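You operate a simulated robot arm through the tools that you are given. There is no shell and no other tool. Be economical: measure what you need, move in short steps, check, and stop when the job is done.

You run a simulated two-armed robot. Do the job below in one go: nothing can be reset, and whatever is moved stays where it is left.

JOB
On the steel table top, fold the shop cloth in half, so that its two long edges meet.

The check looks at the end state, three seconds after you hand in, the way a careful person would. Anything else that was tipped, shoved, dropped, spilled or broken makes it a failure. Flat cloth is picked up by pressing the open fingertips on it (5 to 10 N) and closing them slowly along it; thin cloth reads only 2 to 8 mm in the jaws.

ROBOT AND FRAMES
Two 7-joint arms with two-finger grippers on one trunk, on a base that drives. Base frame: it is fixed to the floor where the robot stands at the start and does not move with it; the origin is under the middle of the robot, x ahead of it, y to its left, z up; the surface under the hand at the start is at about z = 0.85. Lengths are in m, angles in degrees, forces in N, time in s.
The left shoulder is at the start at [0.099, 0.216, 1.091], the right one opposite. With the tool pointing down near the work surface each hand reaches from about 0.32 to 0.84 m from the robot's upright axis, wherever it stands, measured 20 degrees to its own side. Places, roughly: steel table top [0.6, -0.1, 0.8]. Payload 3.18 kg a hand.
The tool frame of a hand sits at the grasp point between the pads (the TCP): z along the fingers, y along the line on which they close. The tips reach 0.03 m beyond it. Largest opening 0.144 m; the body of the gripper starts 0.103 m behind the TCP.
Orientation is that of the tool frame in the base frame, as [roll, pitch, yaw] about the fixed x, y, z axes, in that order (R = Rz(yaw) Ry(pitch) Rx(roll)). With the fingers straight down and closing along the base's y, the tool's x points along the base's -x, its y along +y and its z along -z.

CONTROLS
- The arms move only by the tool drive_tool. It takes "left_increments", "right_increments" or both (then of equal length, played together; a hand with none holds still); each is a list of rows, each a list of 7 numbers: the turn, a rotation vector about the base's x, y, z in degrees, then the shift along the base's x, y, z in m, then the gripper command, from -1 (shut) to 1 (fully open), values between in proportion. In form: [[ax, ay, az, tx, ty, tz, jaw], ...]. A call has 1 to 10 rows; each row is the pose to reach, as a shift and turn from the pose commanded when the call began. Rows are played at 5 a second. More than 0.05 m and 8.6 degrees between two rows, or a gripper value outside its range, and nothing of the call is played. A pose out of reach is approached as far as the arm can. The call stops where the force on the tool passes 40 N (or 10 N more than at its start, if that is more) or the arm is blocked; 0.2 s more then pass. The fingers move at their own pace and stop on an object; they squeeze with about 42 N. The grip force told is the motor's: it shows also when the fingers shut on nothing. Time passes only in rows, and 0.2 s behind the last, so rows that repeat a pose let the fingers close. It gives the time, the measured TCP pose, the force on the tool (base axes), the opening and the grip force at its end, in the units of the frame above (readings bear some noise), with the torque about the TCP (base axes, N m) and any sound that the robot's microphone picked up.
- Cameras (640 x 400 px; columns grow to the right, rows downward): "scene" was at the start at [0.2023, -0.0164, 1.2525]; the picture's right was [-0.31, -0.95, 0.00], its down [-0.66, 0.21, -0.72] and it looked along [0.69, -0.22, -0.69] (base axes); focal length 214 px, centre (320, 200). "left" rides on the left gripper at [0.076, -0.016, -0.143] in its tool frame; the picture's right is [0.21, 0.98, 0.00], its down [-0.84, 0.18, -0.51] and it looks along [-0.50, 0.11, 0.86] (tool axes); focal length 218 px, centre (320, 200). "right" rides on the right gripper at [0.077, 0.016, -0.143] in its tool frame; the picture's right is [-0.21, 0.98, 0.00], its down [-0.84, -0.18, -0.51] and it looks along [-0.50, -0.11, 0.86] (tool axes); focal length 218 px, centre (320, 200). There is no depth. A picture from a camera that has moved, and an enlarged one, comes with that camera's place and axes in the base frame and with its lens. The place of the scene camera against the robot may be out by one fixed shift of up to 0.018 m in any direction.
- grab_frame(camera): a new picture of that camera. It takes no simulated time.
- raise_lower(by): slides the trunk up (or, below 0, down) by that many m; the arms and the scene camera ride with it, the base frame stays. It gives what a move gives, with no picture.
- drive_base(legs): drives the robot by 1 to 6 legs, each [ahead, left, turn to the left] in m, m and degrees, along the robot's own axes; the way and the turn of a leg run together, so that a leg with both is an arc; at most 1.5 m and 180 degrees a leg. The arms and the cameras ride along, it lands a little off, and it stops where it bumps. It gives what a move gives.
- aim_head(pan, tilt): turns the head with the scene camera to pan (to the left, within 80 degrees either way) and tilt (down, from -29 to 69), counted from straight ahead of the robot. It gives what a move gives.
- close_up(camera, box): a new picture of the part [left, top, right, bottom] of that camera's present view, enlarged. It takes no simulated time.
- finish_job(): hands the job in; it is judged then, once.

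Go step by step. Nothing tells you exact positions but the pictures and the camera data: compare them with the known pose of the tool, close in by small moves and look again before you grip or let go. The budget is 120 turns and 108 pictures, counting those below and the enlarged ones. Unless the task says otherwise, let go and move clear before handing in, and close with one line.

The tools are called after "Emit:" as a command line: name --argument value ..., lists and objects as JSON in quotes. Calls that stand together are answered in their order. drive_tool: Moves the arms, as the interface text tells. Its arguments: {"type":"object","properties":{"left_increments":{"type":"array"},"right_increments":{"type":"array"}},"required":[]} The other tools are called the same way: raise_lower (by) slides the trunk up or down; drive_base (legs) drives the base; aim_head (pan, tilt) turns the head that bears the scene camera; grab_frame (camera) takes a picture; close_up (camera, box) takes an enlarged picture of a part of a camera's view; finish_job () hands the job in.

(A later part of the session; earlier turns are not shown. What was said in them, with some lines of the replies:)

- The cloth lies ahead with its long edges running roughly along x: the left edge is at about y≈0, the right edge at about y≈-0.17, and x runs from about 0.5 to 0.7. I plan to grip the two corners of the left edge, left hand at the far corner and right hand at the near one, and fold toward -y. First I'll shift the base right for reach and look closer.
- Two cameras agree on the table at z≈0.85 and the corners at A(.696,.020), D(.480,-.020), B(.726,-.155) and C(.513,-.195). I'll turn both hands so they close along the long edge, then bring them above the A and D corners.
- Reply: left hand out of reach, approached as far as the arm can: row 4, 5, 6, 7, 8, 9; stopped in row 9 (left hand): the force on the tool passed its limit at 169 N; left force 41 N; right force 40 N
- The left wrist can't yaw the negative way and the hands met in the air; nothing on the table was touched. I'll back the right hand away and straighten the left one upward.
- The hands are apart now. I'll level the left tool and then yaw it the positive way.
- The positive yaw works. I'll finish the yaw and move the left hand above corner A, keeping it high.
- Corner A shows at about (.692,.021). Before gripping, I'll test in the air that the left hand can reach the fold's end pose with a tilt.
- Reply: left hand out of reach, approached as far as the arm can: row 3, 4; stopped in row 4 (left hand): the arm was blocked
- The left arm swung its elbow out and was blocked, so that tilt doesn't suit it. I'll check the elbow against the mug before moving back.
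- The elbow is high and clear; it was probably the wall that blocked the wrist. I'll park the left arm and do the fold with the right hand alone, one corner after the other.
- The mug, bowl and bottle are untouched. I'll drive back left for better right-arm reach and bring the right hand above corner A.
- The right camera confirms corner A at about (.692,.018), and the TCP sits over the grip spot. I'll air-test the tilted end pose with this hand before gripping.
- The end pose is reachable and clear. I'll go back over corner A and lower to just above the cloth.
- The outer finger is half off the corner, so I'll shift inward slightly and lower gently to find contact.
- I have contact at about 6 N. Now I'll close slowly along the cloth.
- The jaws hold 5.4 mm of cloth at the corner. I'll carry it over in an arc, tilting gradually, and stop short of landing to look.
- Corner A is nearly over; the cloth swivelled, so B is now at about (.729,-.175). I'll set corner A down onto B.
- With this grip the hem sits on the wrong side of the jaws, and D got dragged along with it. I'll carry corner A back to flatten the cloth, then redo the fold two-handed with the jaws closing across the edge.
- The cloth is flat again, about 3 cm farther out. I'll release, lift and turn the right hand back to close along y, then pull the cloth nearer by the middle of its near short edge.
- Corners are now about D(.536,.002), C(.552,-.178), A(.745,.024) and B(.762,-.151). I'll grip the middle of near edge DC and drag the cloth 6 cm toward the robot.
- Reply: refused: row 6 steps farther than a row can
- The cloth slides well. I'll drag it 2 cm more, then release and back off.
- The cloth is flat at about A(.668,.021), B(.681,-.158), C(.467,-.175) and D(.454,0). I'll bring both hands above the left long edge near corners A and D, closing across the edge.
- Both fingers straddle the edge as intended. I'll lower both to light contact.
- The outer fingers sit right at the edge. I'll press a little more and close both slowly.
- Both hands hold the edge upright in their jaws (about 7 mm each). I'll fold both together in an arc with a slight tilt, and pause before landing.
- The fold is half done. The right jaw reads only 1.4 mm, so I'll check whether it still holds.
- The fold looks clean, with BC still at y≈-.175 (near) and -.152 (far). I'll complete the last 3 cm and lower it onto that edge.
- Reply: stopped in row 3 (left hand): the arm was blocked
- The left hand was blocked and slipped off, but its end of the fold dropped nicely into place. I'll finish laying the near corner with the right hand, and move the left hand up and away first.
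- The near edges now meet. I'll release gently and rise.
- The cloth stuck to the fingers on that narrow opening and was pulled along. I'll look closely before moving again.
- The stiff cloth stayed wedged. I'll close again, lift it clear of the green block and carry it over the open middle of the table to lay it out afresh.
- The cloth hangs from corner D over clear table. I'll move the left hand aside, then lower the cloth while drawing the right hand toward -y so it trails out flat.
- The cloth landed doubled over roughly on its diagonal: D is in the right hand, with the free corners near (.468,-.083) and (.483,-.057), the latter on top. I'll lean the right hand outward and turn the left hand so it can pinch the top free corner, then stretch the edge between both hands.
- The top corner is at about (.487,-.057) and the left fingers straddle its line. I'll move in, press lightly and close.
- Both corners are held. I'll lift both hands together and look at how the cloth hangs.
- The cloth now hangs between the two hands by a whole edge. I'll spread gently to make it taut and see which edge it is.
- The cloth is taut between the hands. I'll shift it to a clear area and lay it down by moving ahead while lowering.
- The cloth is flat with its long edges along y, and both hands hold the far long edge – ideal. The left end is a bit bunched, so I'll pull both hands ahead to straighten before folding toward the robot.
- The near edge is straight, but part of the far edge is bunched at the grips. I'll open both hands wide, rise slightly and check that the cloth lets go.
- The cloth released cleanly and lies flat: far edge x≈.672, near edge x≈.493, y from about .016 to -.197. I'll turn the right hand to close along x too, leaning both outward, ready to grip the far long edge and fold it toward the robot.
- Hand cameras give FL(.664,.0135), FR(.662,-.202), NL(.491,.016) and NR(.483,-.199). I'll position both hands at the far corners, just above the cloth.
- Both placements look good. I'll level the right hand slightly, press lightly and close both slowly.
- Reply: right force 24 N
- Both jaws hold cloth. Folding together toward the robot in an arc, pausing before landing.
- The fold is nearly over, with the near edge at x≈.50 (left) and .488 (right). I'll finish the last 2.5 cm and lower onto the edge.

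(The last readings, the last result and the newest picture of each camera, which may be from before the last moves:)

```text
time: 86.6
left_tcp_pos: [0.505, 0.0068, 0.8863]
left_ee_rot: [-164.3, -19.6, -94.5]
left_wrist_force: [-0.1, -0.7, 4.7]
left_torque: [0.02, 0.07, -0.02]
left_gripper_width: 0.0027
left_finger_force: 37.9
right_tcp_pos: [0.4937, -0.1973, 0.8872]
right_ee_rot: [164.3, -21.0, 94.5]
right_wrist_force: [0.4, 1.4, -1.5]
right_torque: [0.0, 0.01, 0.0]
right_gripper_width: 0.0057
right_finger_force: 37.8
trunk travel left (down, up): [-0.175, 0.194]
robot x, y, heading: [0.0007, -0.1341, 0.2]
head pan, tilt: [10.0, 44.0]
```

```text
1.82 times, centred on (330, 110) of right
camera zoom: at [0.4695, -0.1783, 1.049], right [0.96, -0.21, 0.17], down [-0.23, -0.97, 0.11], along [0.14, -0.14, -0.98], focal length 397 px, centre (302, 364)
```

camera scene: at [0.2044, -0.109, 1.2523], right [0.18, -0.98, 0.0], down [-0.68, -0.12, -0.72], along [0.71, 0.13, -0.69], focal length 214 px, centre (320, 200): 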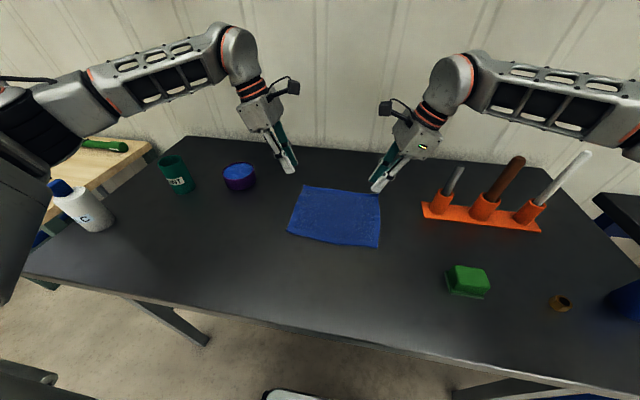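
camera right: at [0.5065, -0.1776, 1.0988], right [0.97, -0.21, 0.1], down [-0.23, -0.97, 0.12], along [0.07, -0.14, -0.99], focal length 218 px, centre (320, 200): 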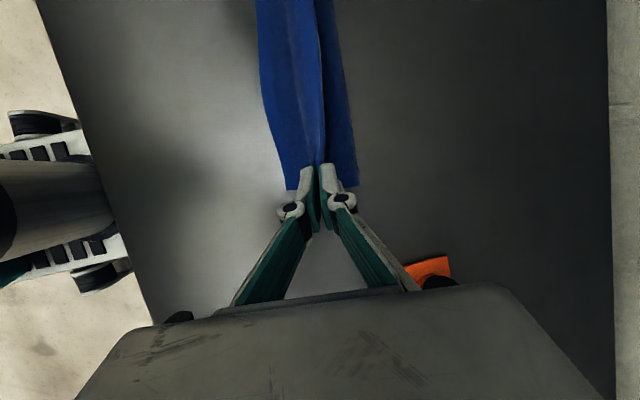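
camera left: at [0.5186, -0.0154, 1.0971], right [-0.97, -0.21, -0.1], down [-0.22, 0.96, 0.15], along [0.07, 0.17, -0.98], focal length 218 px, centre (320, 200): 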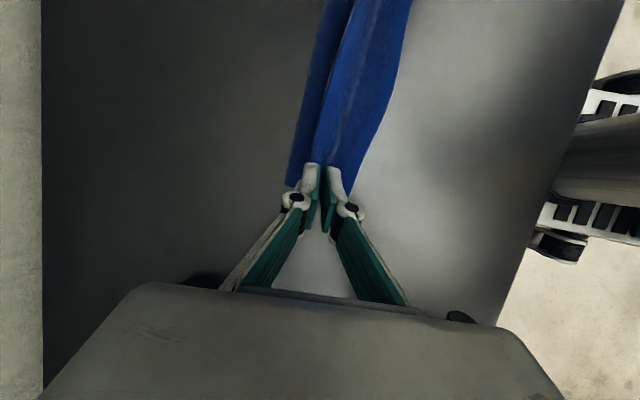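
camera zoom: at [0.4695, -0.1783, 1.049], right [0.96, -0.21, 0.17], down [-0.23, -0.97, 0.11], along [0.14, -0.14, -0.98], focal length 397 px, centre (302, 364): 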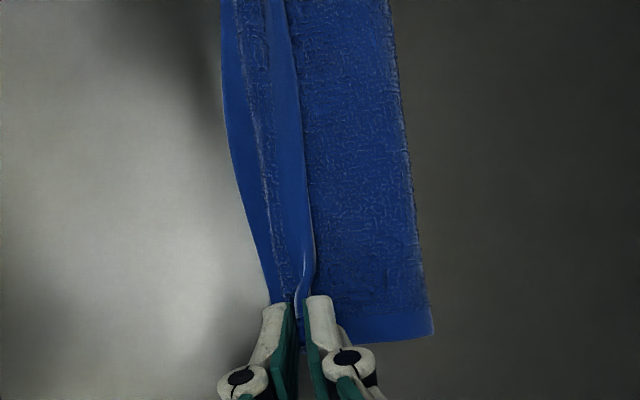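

The edges line up, with the top hem still curled between the jaws. I'll open wide on the spot, then rise a little and check.

Emit:
drive_tool --left_increments '[[0, 0, 0, 0, 0, 0.002, -0.85], [0, 0, 0, 0, 0, 0.003, -0.6], [0, 0, 0, 0, 0, 0.004, -0.3], [0, 0, 0, 0, 0, 0.004, -0.2], [0, 0, 0, 0, 0.006, 0.012, -0.2], [0, 0, 0, 0, 0.012, 0.022, -0.2]]' --right_increments '[[0, 0, 0, 0, 0, 0.002, -0.85], [0, 0, 0, 0, 0, 0.003, -0.6], [0, 0, 0, 0, 0, 0.004, -0.3], [0, 0, 0, 0, 0, 0.004, -0.2], [0, 0, 0, 0, -0.006, 0.012, -0.2], [0, 0, 0, 0, -0.012, 0.022, -0.2]]'

Emit:
close_up --camera "scene" --box '[220, 130, 420, 290]'

Emit:
close_up --camera "right" --box '[220, 0, 440, 220]'

```text
time: 88.0
left_tcp_pos: [0.5044, 0.0185, 0.9101]
left_ee_rot: [-164.4, -19.6, -94.5]
left_wrist_force: [-0.3, -0.6, 0.3]
left_torque: [-0.02, 0.03, 0.03]
left_gripper_width: 0.0573
left_finger_force: 0.0
right_tcp_pos: [0.4927, -0.209, 0.9111]
right_ee_rot: [164.5, -21.1, 94.6]
right_wrist_force: [-0.8, -0.3, 0.2]
right_torque: [0.01, -0.03, 0.0]
right_gripper_width: 0.0574
right_finger_force: 0.1
trunk travel left (down, up): [-0.175, 0.194]
robot x, y, heading: [0.0006, -0.1333, 0.2]
head pan, tilt: [10.0, 44.0]
```

```text
2.50 times, centred on (320, 210) of scene
camera zoom: at [0.2045, -0.1093, 1.2523], right [0.18, -0.98, 0.0], down [-0.68, -0.12, -0.72], along [0.71, 0.13, -0.69], focal length 536 px, centre (320, 175)
```

zoom: 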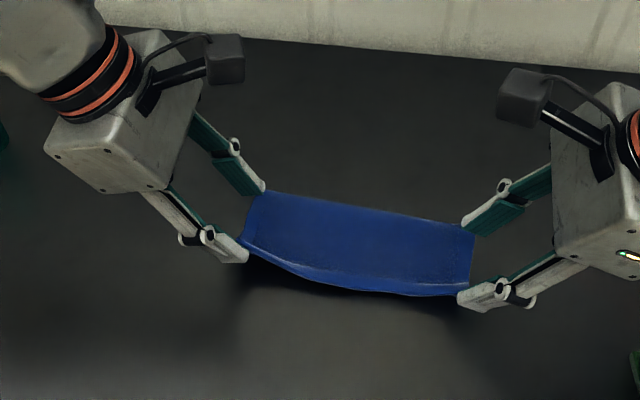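

```text
1.82 times, centred on (330, 110) of right
camera zoom: at [0.4692, -0.1907, 1.0718], right [0.96, -0.21, 0.17], down [-0.23, -0.97, 0.11], along [0.14, -0.14, -0.98], focal length 397 px, centre (302, 364)
```

zoom: 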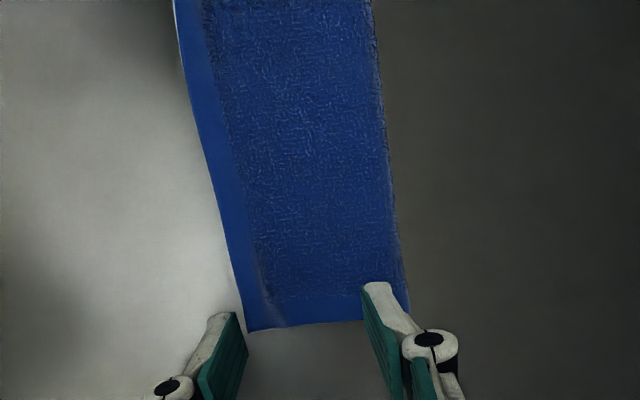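

Released: the hem relaxed and the top edge lies on the near edge. I'll raise both hands straight up and outward, then inspect.

Emit:
drive_tool --left_increments '[[0, 0, 0, 0, 0.012, 0.025, -0.2], [0, 0, 0, 0, 0.02, 0.06, -0.2], [0, 0, 0, -0.01, 0.045, 0.09, -0.2], [0, 0, 0, -0.02, 0.075, 0.12, -0.2], [0, 0, 0, -0.03, 0.105, 0.14, -0.2]]' --right_increments '[[0, 0, 0, 0, -0.012, 0.025, -0.2], [0, 0, 0, 0, -0.02, 0.06, -0.2], [0, 0, 0, -0.01, -0.04, 0.1, -0.2], [0, 0, 0, -0.03, -0.06, 0.135, -0.2], [0, 0, 0, -0.05, -0.08, 0.16, -0.2]]'

Emit:
grab_frame --camera "scene"

Emit:
close_up --camera "scene" --box '[280, 180, 400, 270]'

Emit:
grab_frame --camera "right"

```text
time: 89.2
left_tcp_pos: [0.475, 0.1244, 1.0516]
left_ee_rot: [-164.3, -19.4, -94.5]
left_wrist_force: [-0.8, 0.1, -0.2]
left_torque: [0.0, -0.01, -0.01]
left_gripper_width: 0.0577
left_finger_force: 0.1
right_tcp_pos: [0.4413, -0.2885, 1.0744]
right_ee_rot: [164.3, -21.1, 94.4]
right_wrist_force: [-0.1, 0.4, -0.9]
right_torque: [-0.04, -0.02, -0.01]
right_gripper_width: 0.0575
right_finger_force: 0.1
trunk travel left (down, up): [-0.175, 0.194]
robot x, y, heading: [-0.0016, -0.1325, 0.3]
head pan, tilt: [10.0, 44.0]
```

```text
16 pictures are left
camera scene: at [0.2035, -0.109, 1.2525], right [0.18, -0.98, 0.0], down [-0.68, -0.12, -0.72], along [0.71, 0.13, -0.69], focal length 214 px, centre (320, 200)
```

scene: 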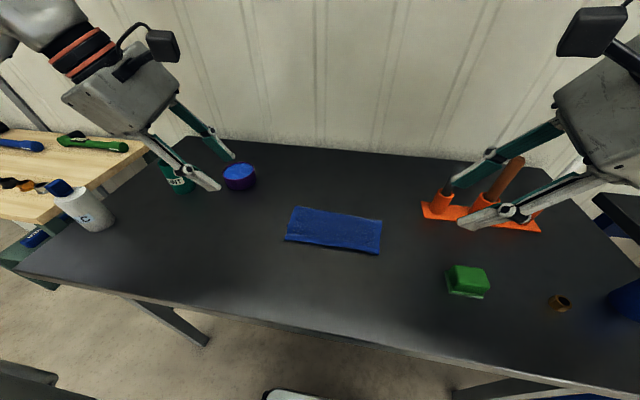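

```text
4.44 times, centred on (340, 225) of scene
camera zoom: at [0.2035, -0.109, 1.2525], right [0.18, -0.98, 0.0], down [-0.68, -0.12, -0.72], along [0.71, 0.13, -0.69], focal length 953 px, centre (231, 89)
```

zoom: 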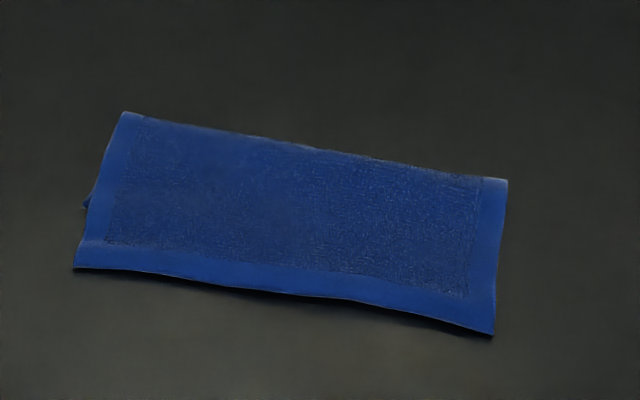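

```text
14 pictures are left
camera right: at [0.418, -0.271, 1.234], right [0.96, -0.21, 0.17], down [-0.23, -0.97, 0.11], along [0.14, -0.14, -0.98], focal length 218 px, centre (320, 200)
```

right: 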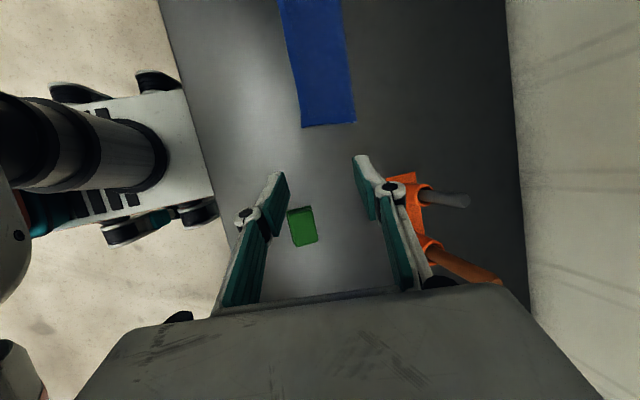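

The fold looks good, but the left end may overhang the lower layer. I'll check with the left camera.

Emit:
grab_frame --camera "left"

Emit:
close_up --camera "scene" --box '[280, 200, 330, 250]'

```text
13 pictures are left
camera left: at [0.4499, 0.1018, 1.2099], right [-0.96, -0.21, -0.18], down [-0.23, 0.96, 0.13], along [0.14, 0.17, -0.97], focal length 218 px, centre (320, 200)
```

left: 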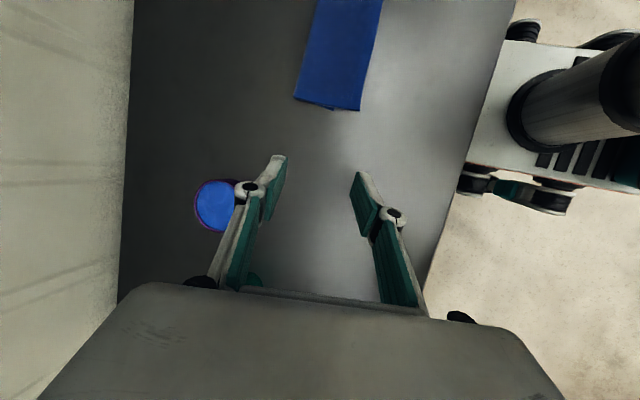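

```text
8.00 times, centred on (305, 225) of scene
camera zoom: at [0.2035, -0.109, 1.2525], right [0.18, -0.98, 0.0], down [-0.68, -0.12, -0.72], along [0.71, 0.13, -0.69], focal length 1716 px, centre (440, 0)
```

zoom: 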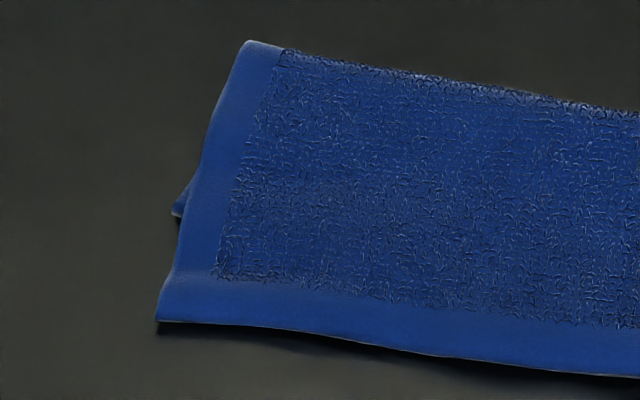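

On the left, the top edge overhangs the lower corner by about 4 cm (.470 vs .5115), while the right end matches. I'll turn the left hand to pinch the side of that overhang and shift it ahead by 4 cm.

Emit:
drive_tool --left_increments '[[6.7, 4.8, 0, 0, 0, 0, -0.667], [13.4, 9.6, 0, 0, 0, 0, -0.667], [20.1, 14.5, 0, 0, 0, 0, -0.667]]'

Emit:
drive_tool --left_increments '[[0, 0, -8.5, 0, 0, 0, -0.667], [0, 0, -17, 0, 0, 0, -0.667], [0, 0, -25.5, 0, 0, 0, -0.667], [0, 0, -34, 0, 0, 0, -0.667], [0, 0, -42.5, 0, 0, 0, -0.667], [0, 0, -51, 0, 0, 0, -0.667], [0, 0, -59.5, 0, 0, 0, -0.667], [0, 0, -68, 0, 0, 0, -0.667], [0, 0, -76.5, 0, 0, 0, -0.667], [0, 0, -85, 0, 0, 0, -0.667]]'

```text
time: 90.0
left_tcp_pos: [0.4741, 0.123, 1.0495]
left_ee_rot: [179.8, 0.0, -91.7]
left_wrist_force: [-0.3, -0.2, -0.6]
left_torque: [0.01, -0.03, 0.0]
left_gripper_width: 0.024
left_finger_force: 0.2
right_tcp_pos: [0.4441, -0.2897, 1.0714]
right_ee_rot: [164.4, -21.2, 94.4]
right_wrist_force: [-0.7, -0.7, -0.1]
right_torque: [0.04, -0.01, 0.02]
right_gripper_width: 0.0578
right_finger_force: 0.1
trunk travel left (down, up): [-0.175, 0.194]
robot x, y, heading: [-0.0006, -0.1348, 0.1]
head pan, tilt: [10.0, 44.0]
```

```text
time: 92.2
left_tcp_pos: [0.4744, 0.1232, 1.0501]
left_ee_rot: [179.9, -0.1, -176.8]
left_wrist_force: [0.6, 0.5, -0.1]
left_torque: [-0.03, -0.01, 0.01]
left_gripper_width: 0.024
left_finger_force: 0.0
right_tcp_pos: [0.4431, -0.2887, 1.0717]
right_ee_rot: [164.5, -21.1, 94.4]
right_wrist_force: [-0.2, 0.2, 0.3]
right_torque: [0.0, 0.0, 0.01]
right_gripper_width: 0.0578
right_finger_force: 0.0
trunk travel left (down, up): [-0.175, 0.194]
robot x, y, heading: [-0.0004, -0.131, 0.1]
head pan, tilt: [10.0, 44.0]
```

Emit:
drive_tool --left_increments '[[0, 0, 0, 0.003, -0.03, -0.03, -0.667], [0, 0, 0, 0.006, -0.06, -0.065, -0.667], [0, 0, 0, 0.009, -0.09, -0.1, -0.667], [0, 0, 0, 0.01, -0.122, -0.13, -0.667], [0, 0, 0, 0.01, -0.122, -0.152, -0.667], [0, 0, 0, 0.01, -0.122, -0.155, -0.667]]'

Emit:
close_up --camera "left" --box '[200, 80, 440, 280]'

```text
time: 93.6
left_tcp_pos: [0.4848, 0.0011, 0.8954]
left_ee_rot: [180.0, 0.0, -176.8]
left_wrist_force: [0.4, -0.2, -0.2]
left_torque: [0.02, 0.02, -0.01]
left_gripper_width: 0.0239
left_finger_force: 0.1
right_tcp_pos: [0.4431, -0.29, 1.0722]
right_ee_rot: [164.4, -21.2, 94.4]
right_wrist_force: [1.1, -0.4, -0.2]
right_torque: [-0.01, 0.01, -0.02]
right_gripper_width: 0.0575
right_finger_force: 0.1
trunk travel left (down, up): [-0.175, 0.194]
robot x, y, heading: [-0.0007, -0.1303, -0.1]
head pan, tilt: [10.0, 44.0]
```

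```text
2.00 times, centred on (320, 180) of left
camera zoom: at [0.4095, -0.0199, 1.037], right [-0.26, 0.96, 0.0], down [0.83, 0.23, 0.51], along [0.49, 0.14, -0.86], focal length 436 px, centre (320, 240)
```

zoom: 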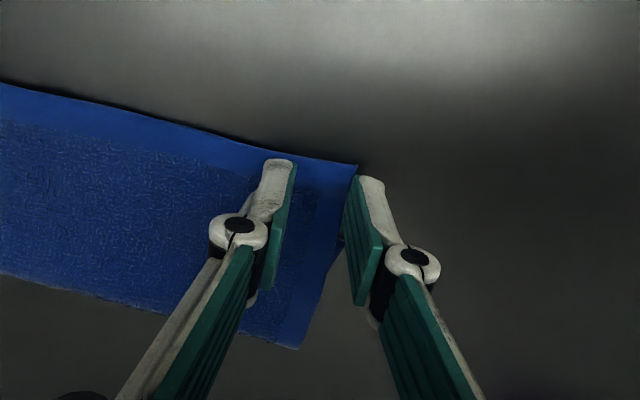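

Placed well: the fingers straddle the left side of the overhang, over a single layer. I'll press and close, lift 2 cm, then look.

Emit:
drive_tool --left_increments '[[0, 0, 0, 0, 0, -0.01, -0.667], [0, 0, 0, 0, 0, -0.016, -0.667], [0, 0, 0, 0, 0, -0.016, -0.75], [0, 0, 0, 0, 0, -0.016, -0.83], [0, 0, 0, 0, 0, -0.016, -0.91], [0, 0, 0, 0, 0, -0.016, -1], [0, 0, 0, 0, 0, -0.016, -1], [0, 0, 0, 0.004, 0.002, -0.002, -1], [0, 0, 0, 0.012, 0.002, 0.006, -1]]'

Emit:
close_up --camera "left" --box '[200, 80, 440, 280]'

```text
time: 95.6
left_tcp_pos: [0.4967, 0.0025, 0.9018]
left_ee_rot: [179.7, -0.2, -176.7]
left_wrist_force: [-0.2, -0.7, 0.0]
left_torque: [0.04, 0.01, 0.01]
left_gripper_width: 0.0032
left_finger_force: 34.7
right_tcp_pos: [0.444, -0.2892, 1.0712]
right_ee_rot: [164.4, -21.0, 94.5]
right_wrist_force: [0.3, 0.3, -0.3]
right_torque: [-0.02, 0.01, -0.02]
right_gripper_width: 0.0575
right_finger_force: 0.0
trunk travel left (down, up): [-0.175, 0.194]
robot x, y, heading: [0.0029, -0.1313, -0.1]
head pan, tilt: [10.0, 44.0]
```

```text
2.00 times, centred on (320, 180) of left
camera zoom: at [0.4213, -0.018, 1.0421], right [-0.26, 0.96, 0.0], down [0.83, 0.23, 0.5], along [0.49, 0.14, -0.86], focal length 436 px, centre (320, 240)
```

zoom: 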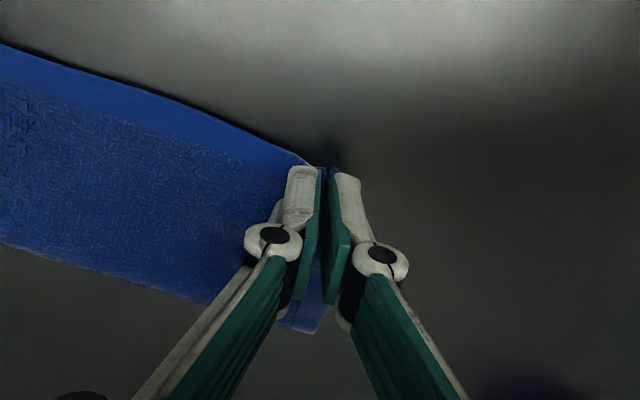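

Corner held. I'll carry it the remaining 3 cm ahead, lower it and look before releasing.

Emit:
drive_tool --left_increments '[[0, 0, 0, 0.01, 0.001, 0.004, -1], [0, 0, 0, 0.02, 0.002, 0.002, -1], [0, 0, 0, 0.028, 0.003, -0.006, -1], [0, 0, 0, 0.029, 0.003, -0.014, -1], [0, 0, 0, 0.029, 0.003, -0.018, -1]]'

Emit:
close_up --camera "scene" --box '[260, 170, 400, 270]'

Emit:
close_up --camera "left" --box '[200, 80, 440, 280]'

```text
time: 96.8
left_tcp_pos: [0.5251, 0.0066, 0.883]
left_ee_rot: [179.9, 0.0, -176.8]
left_wrist_force: [0.0, -0.9, 3.1]
left_torque: [-0.05, 0.0, 0.05]
left_gripper_width: 0.0052
left_finger_force: 42.4
right_tcp_pos: [0.4437, -0.2894, 1.0722]
right_ee_rot: [164.3, -21.1, 94.5]
right_wrist_force: [0.0, -0.6, 0.0]
right_torque: [-0.01, -0.02, -0.01]
right_gripper_width: 0.0575
right_finger_force: 0.1
trunk travel left (down, up): [-0.175, 0.194]
robot x, y, heading: [-0.0024, -0.1342, -0.2]
head pan, tilt: [10.0, 44.0]
```

```text
4.00 times, centred on (330, 220) of scene
camera zoom: at [0.2042, -0.1093, 1.2524], right [0.18, -0.98, 0.0], down [-0.68, -0.12, -0.72], along [0.71, 0.13, -0.69], focal length 858 px, centre (280, 120)
```

zoom: 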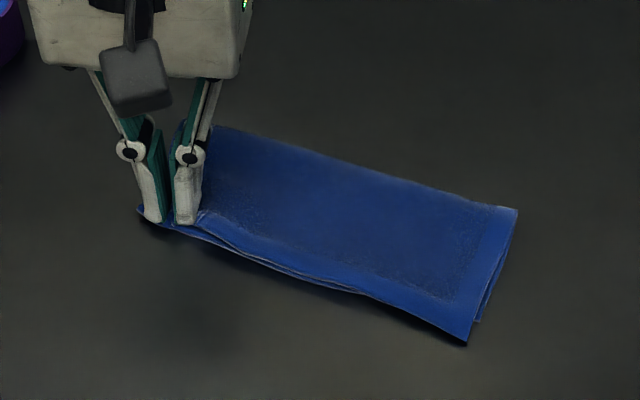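

```text
2.00 times, centred on (320, 180) of left
camera zoom: at [0.4501, -0.014, 1.0255], right [-0.26, 0.96, 0.0], down [0.83, 0.23, 0.51], along [0.49, 0.14, -0.86], focal length 436 px, centre (320, 240)
```

zoom: 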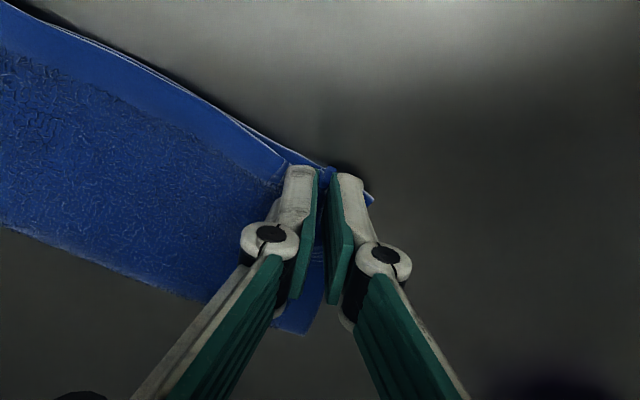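

The two long edges now coincide along their length. I'll release by opening wide and rise.

Emit:
drive_tool --left_increments '[[0, 0, 0, 0, 0, 0.002, -0.85], [0, 0, 0, 0, 0, 0.003, -0.6], [0, 0, 0, 0, 0, 0.004, -0.3], [0, 0, 0, 0, 0, 0.004, -0.2], [0, 0, 0, 0, 0, 0.015, -0.2], [0, 0, 0, 0, 0, 0.04, -0.2], [0, 0, 0, -0.01, 0.01, 0.08, -0.2], [0, 0, 0, -0.02, 0.04, 0.12, -0.2], [0, 0, 0, -0.03, 0.07, 0.15, -0.2], [0, 0, 0, -0.04, 0.11, 0.17, -0.2]]'

Emit:
grab_frame --camera "scene"

Emit:
close_up --camera "scene" --box '[270, 180, 400, 270]'

Emit:
close_up --camera "left" --box '[60, 0, 320, 200]'

```text
refused: row 8 steps farther than a row can; nothing moved
```

```text
7 pictures are left
camera scene: at [0.2042, -0.1093, 1.2524], right [0.18, -0.98, 0.0], down [-0.68, -0.12, -0.72], along [0.71, 0.13, -0.69], focal length 214 px, centre (320, 200)
```

scene: 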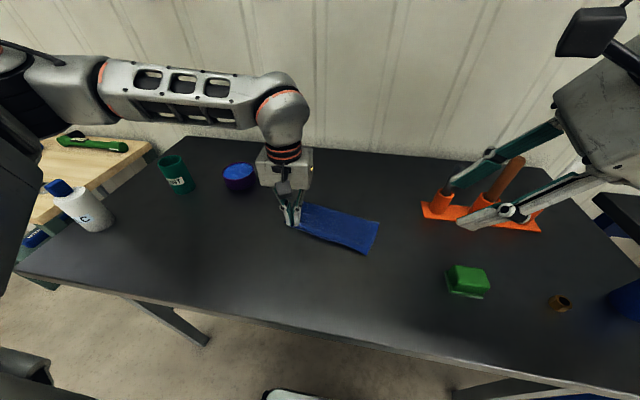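

```text
4.44 times, centred on (335, 225) of scene
camera zoom: at [0.2042, -0.1093, 1.2524], right [0.18, -0.98, 0.0], down [-0.68, -0.12, -0.72], along [0.71, 0.13, -0.69], focal length 953 px, centre (253, 89)
```

zoom: 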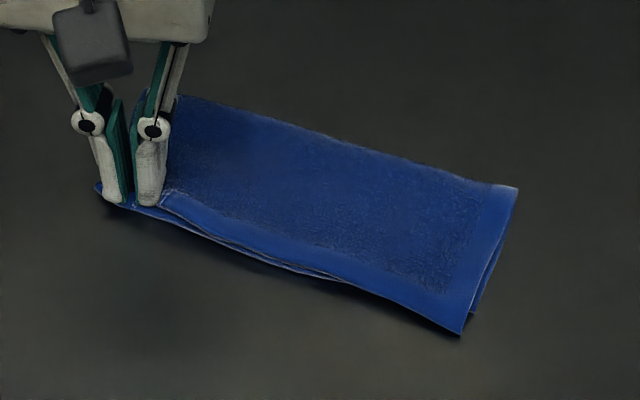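

```text
2.00 times, centred on (190, 100) of left
camera zoom: at [0.4501, -0.014, 1.0255], right [-0.26, 0.96, 0.0], down [0.83, 0.23, 0.51], along [0.49, 0.14, -0.86], focal length 436 px, centre (580, 400)
```

zoom: 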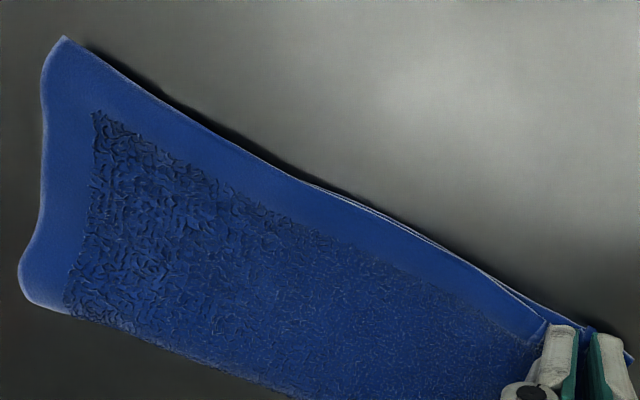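

One row was slightly too long, so nothing moved; I'll repeat the release with shorter steps.

Emit:
drive_tool --left_increments '[[0, 0, 0, 0, 0, 0.002, -0.85], [0, 0, 0, 0, 0, 0.003, -0.6], [0, 0, 0, 0, 0, 0.004, -0.3], [0, 0, 0, 0, 0, 0.004, -0.2], [0, 0, 0, 0, 0, 0.015, -0.2], [0, 0, 0, 0, 0, 0.04, -0.2], [0, 0, 0, -0.005, 0.01, 0.075, -0.2], [0, 0, 0, -0.01, 0.03, 0.105, -0.2], [0, 0, 0, -0.02, 0.06, 0.13, -0.2], [0, 0, 0, -0.03, 0.09, 0.15, -0.2]]'

Emit:
close_up --camera "scene" --box '[270, 180, 400, 270]'

Emit:
grab_frame --camera "left"

```text
time: 99.0
left_tcp_pos: [0.496, 0.0978, 1.0321]
left_ee_rot: [179.9, -0.1, -176.8]
left_wrist_force: [0.9, -0.6, 0.5]
left_torque: [-0.01, -0.02, -0.01]
left_gripper_width: 0.0572
left_finger_force: 0.0
right_tcp_pos: [0.4423, -0.2893, 1.0737]
right_ee_rot: [164.4, -21.2, 94.4]
right_wrist_force: [-0.7, 0.5, 0.6]
right_torque: [-0.06, -0.01, 0.01]
right_gripper_width: 0.0576
right_finger_force: 0.0
trunk travel left (down, up): [-0.175, 0.194]
robot x, y, heading: [0.0034, -0.1326, 0.2]
head pan, tilt: [10.0, 44.0]
```

```text
4.44 times, centred on (335, 225) of scene
camera zoom: at [0.2041, -0.1086, 1.2524], right [0.18, -0.98, 0.0], down [-0.68, -0.12, -0.72], along [0.71, 0.13, -0.69], focal length 953 px, centre (253, 89)
```

zoom: 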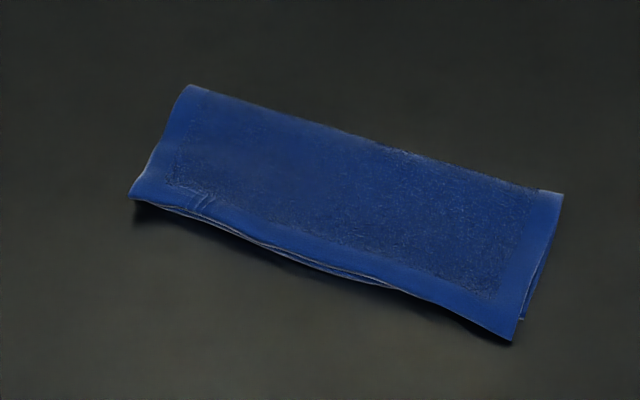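

```text
3 pictures are left
camera left: at [0.4201, 0.0767, 1.1738], right [-0.26, 0.96, 0.0], down [0.83, 0.23, 0.51], along [0.49, 0.14, -0.86], focal length 218 px, centre (320, 200)
```

left: 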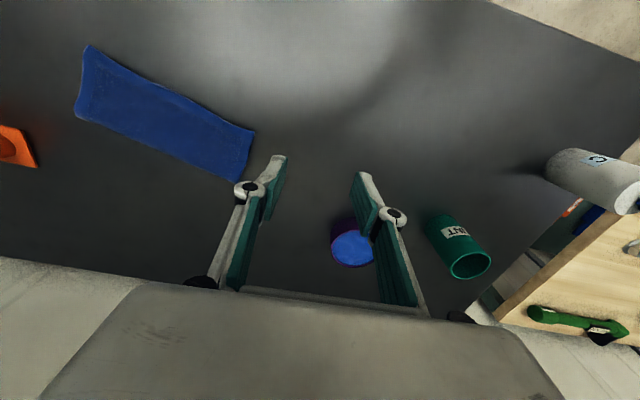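

The cloth is folded in half with its long edges lying on each other to within about a centimetre. Both hands are open and clear, and the other objects stand where they were, so I'm handing in.

Emit:
finish_job

```text
The job is handed in.
```

I folded the shop cloth in half with its two long edges together; at the right end the top layer overhangs the lower one by about 1 cm. Both hands are open and clear, and nothing else on the table was moved or tipped as far as the pictures show. One earlier attempt came undone when the cloth stuck to the right gripper, so I laid it flat again and refolded it.
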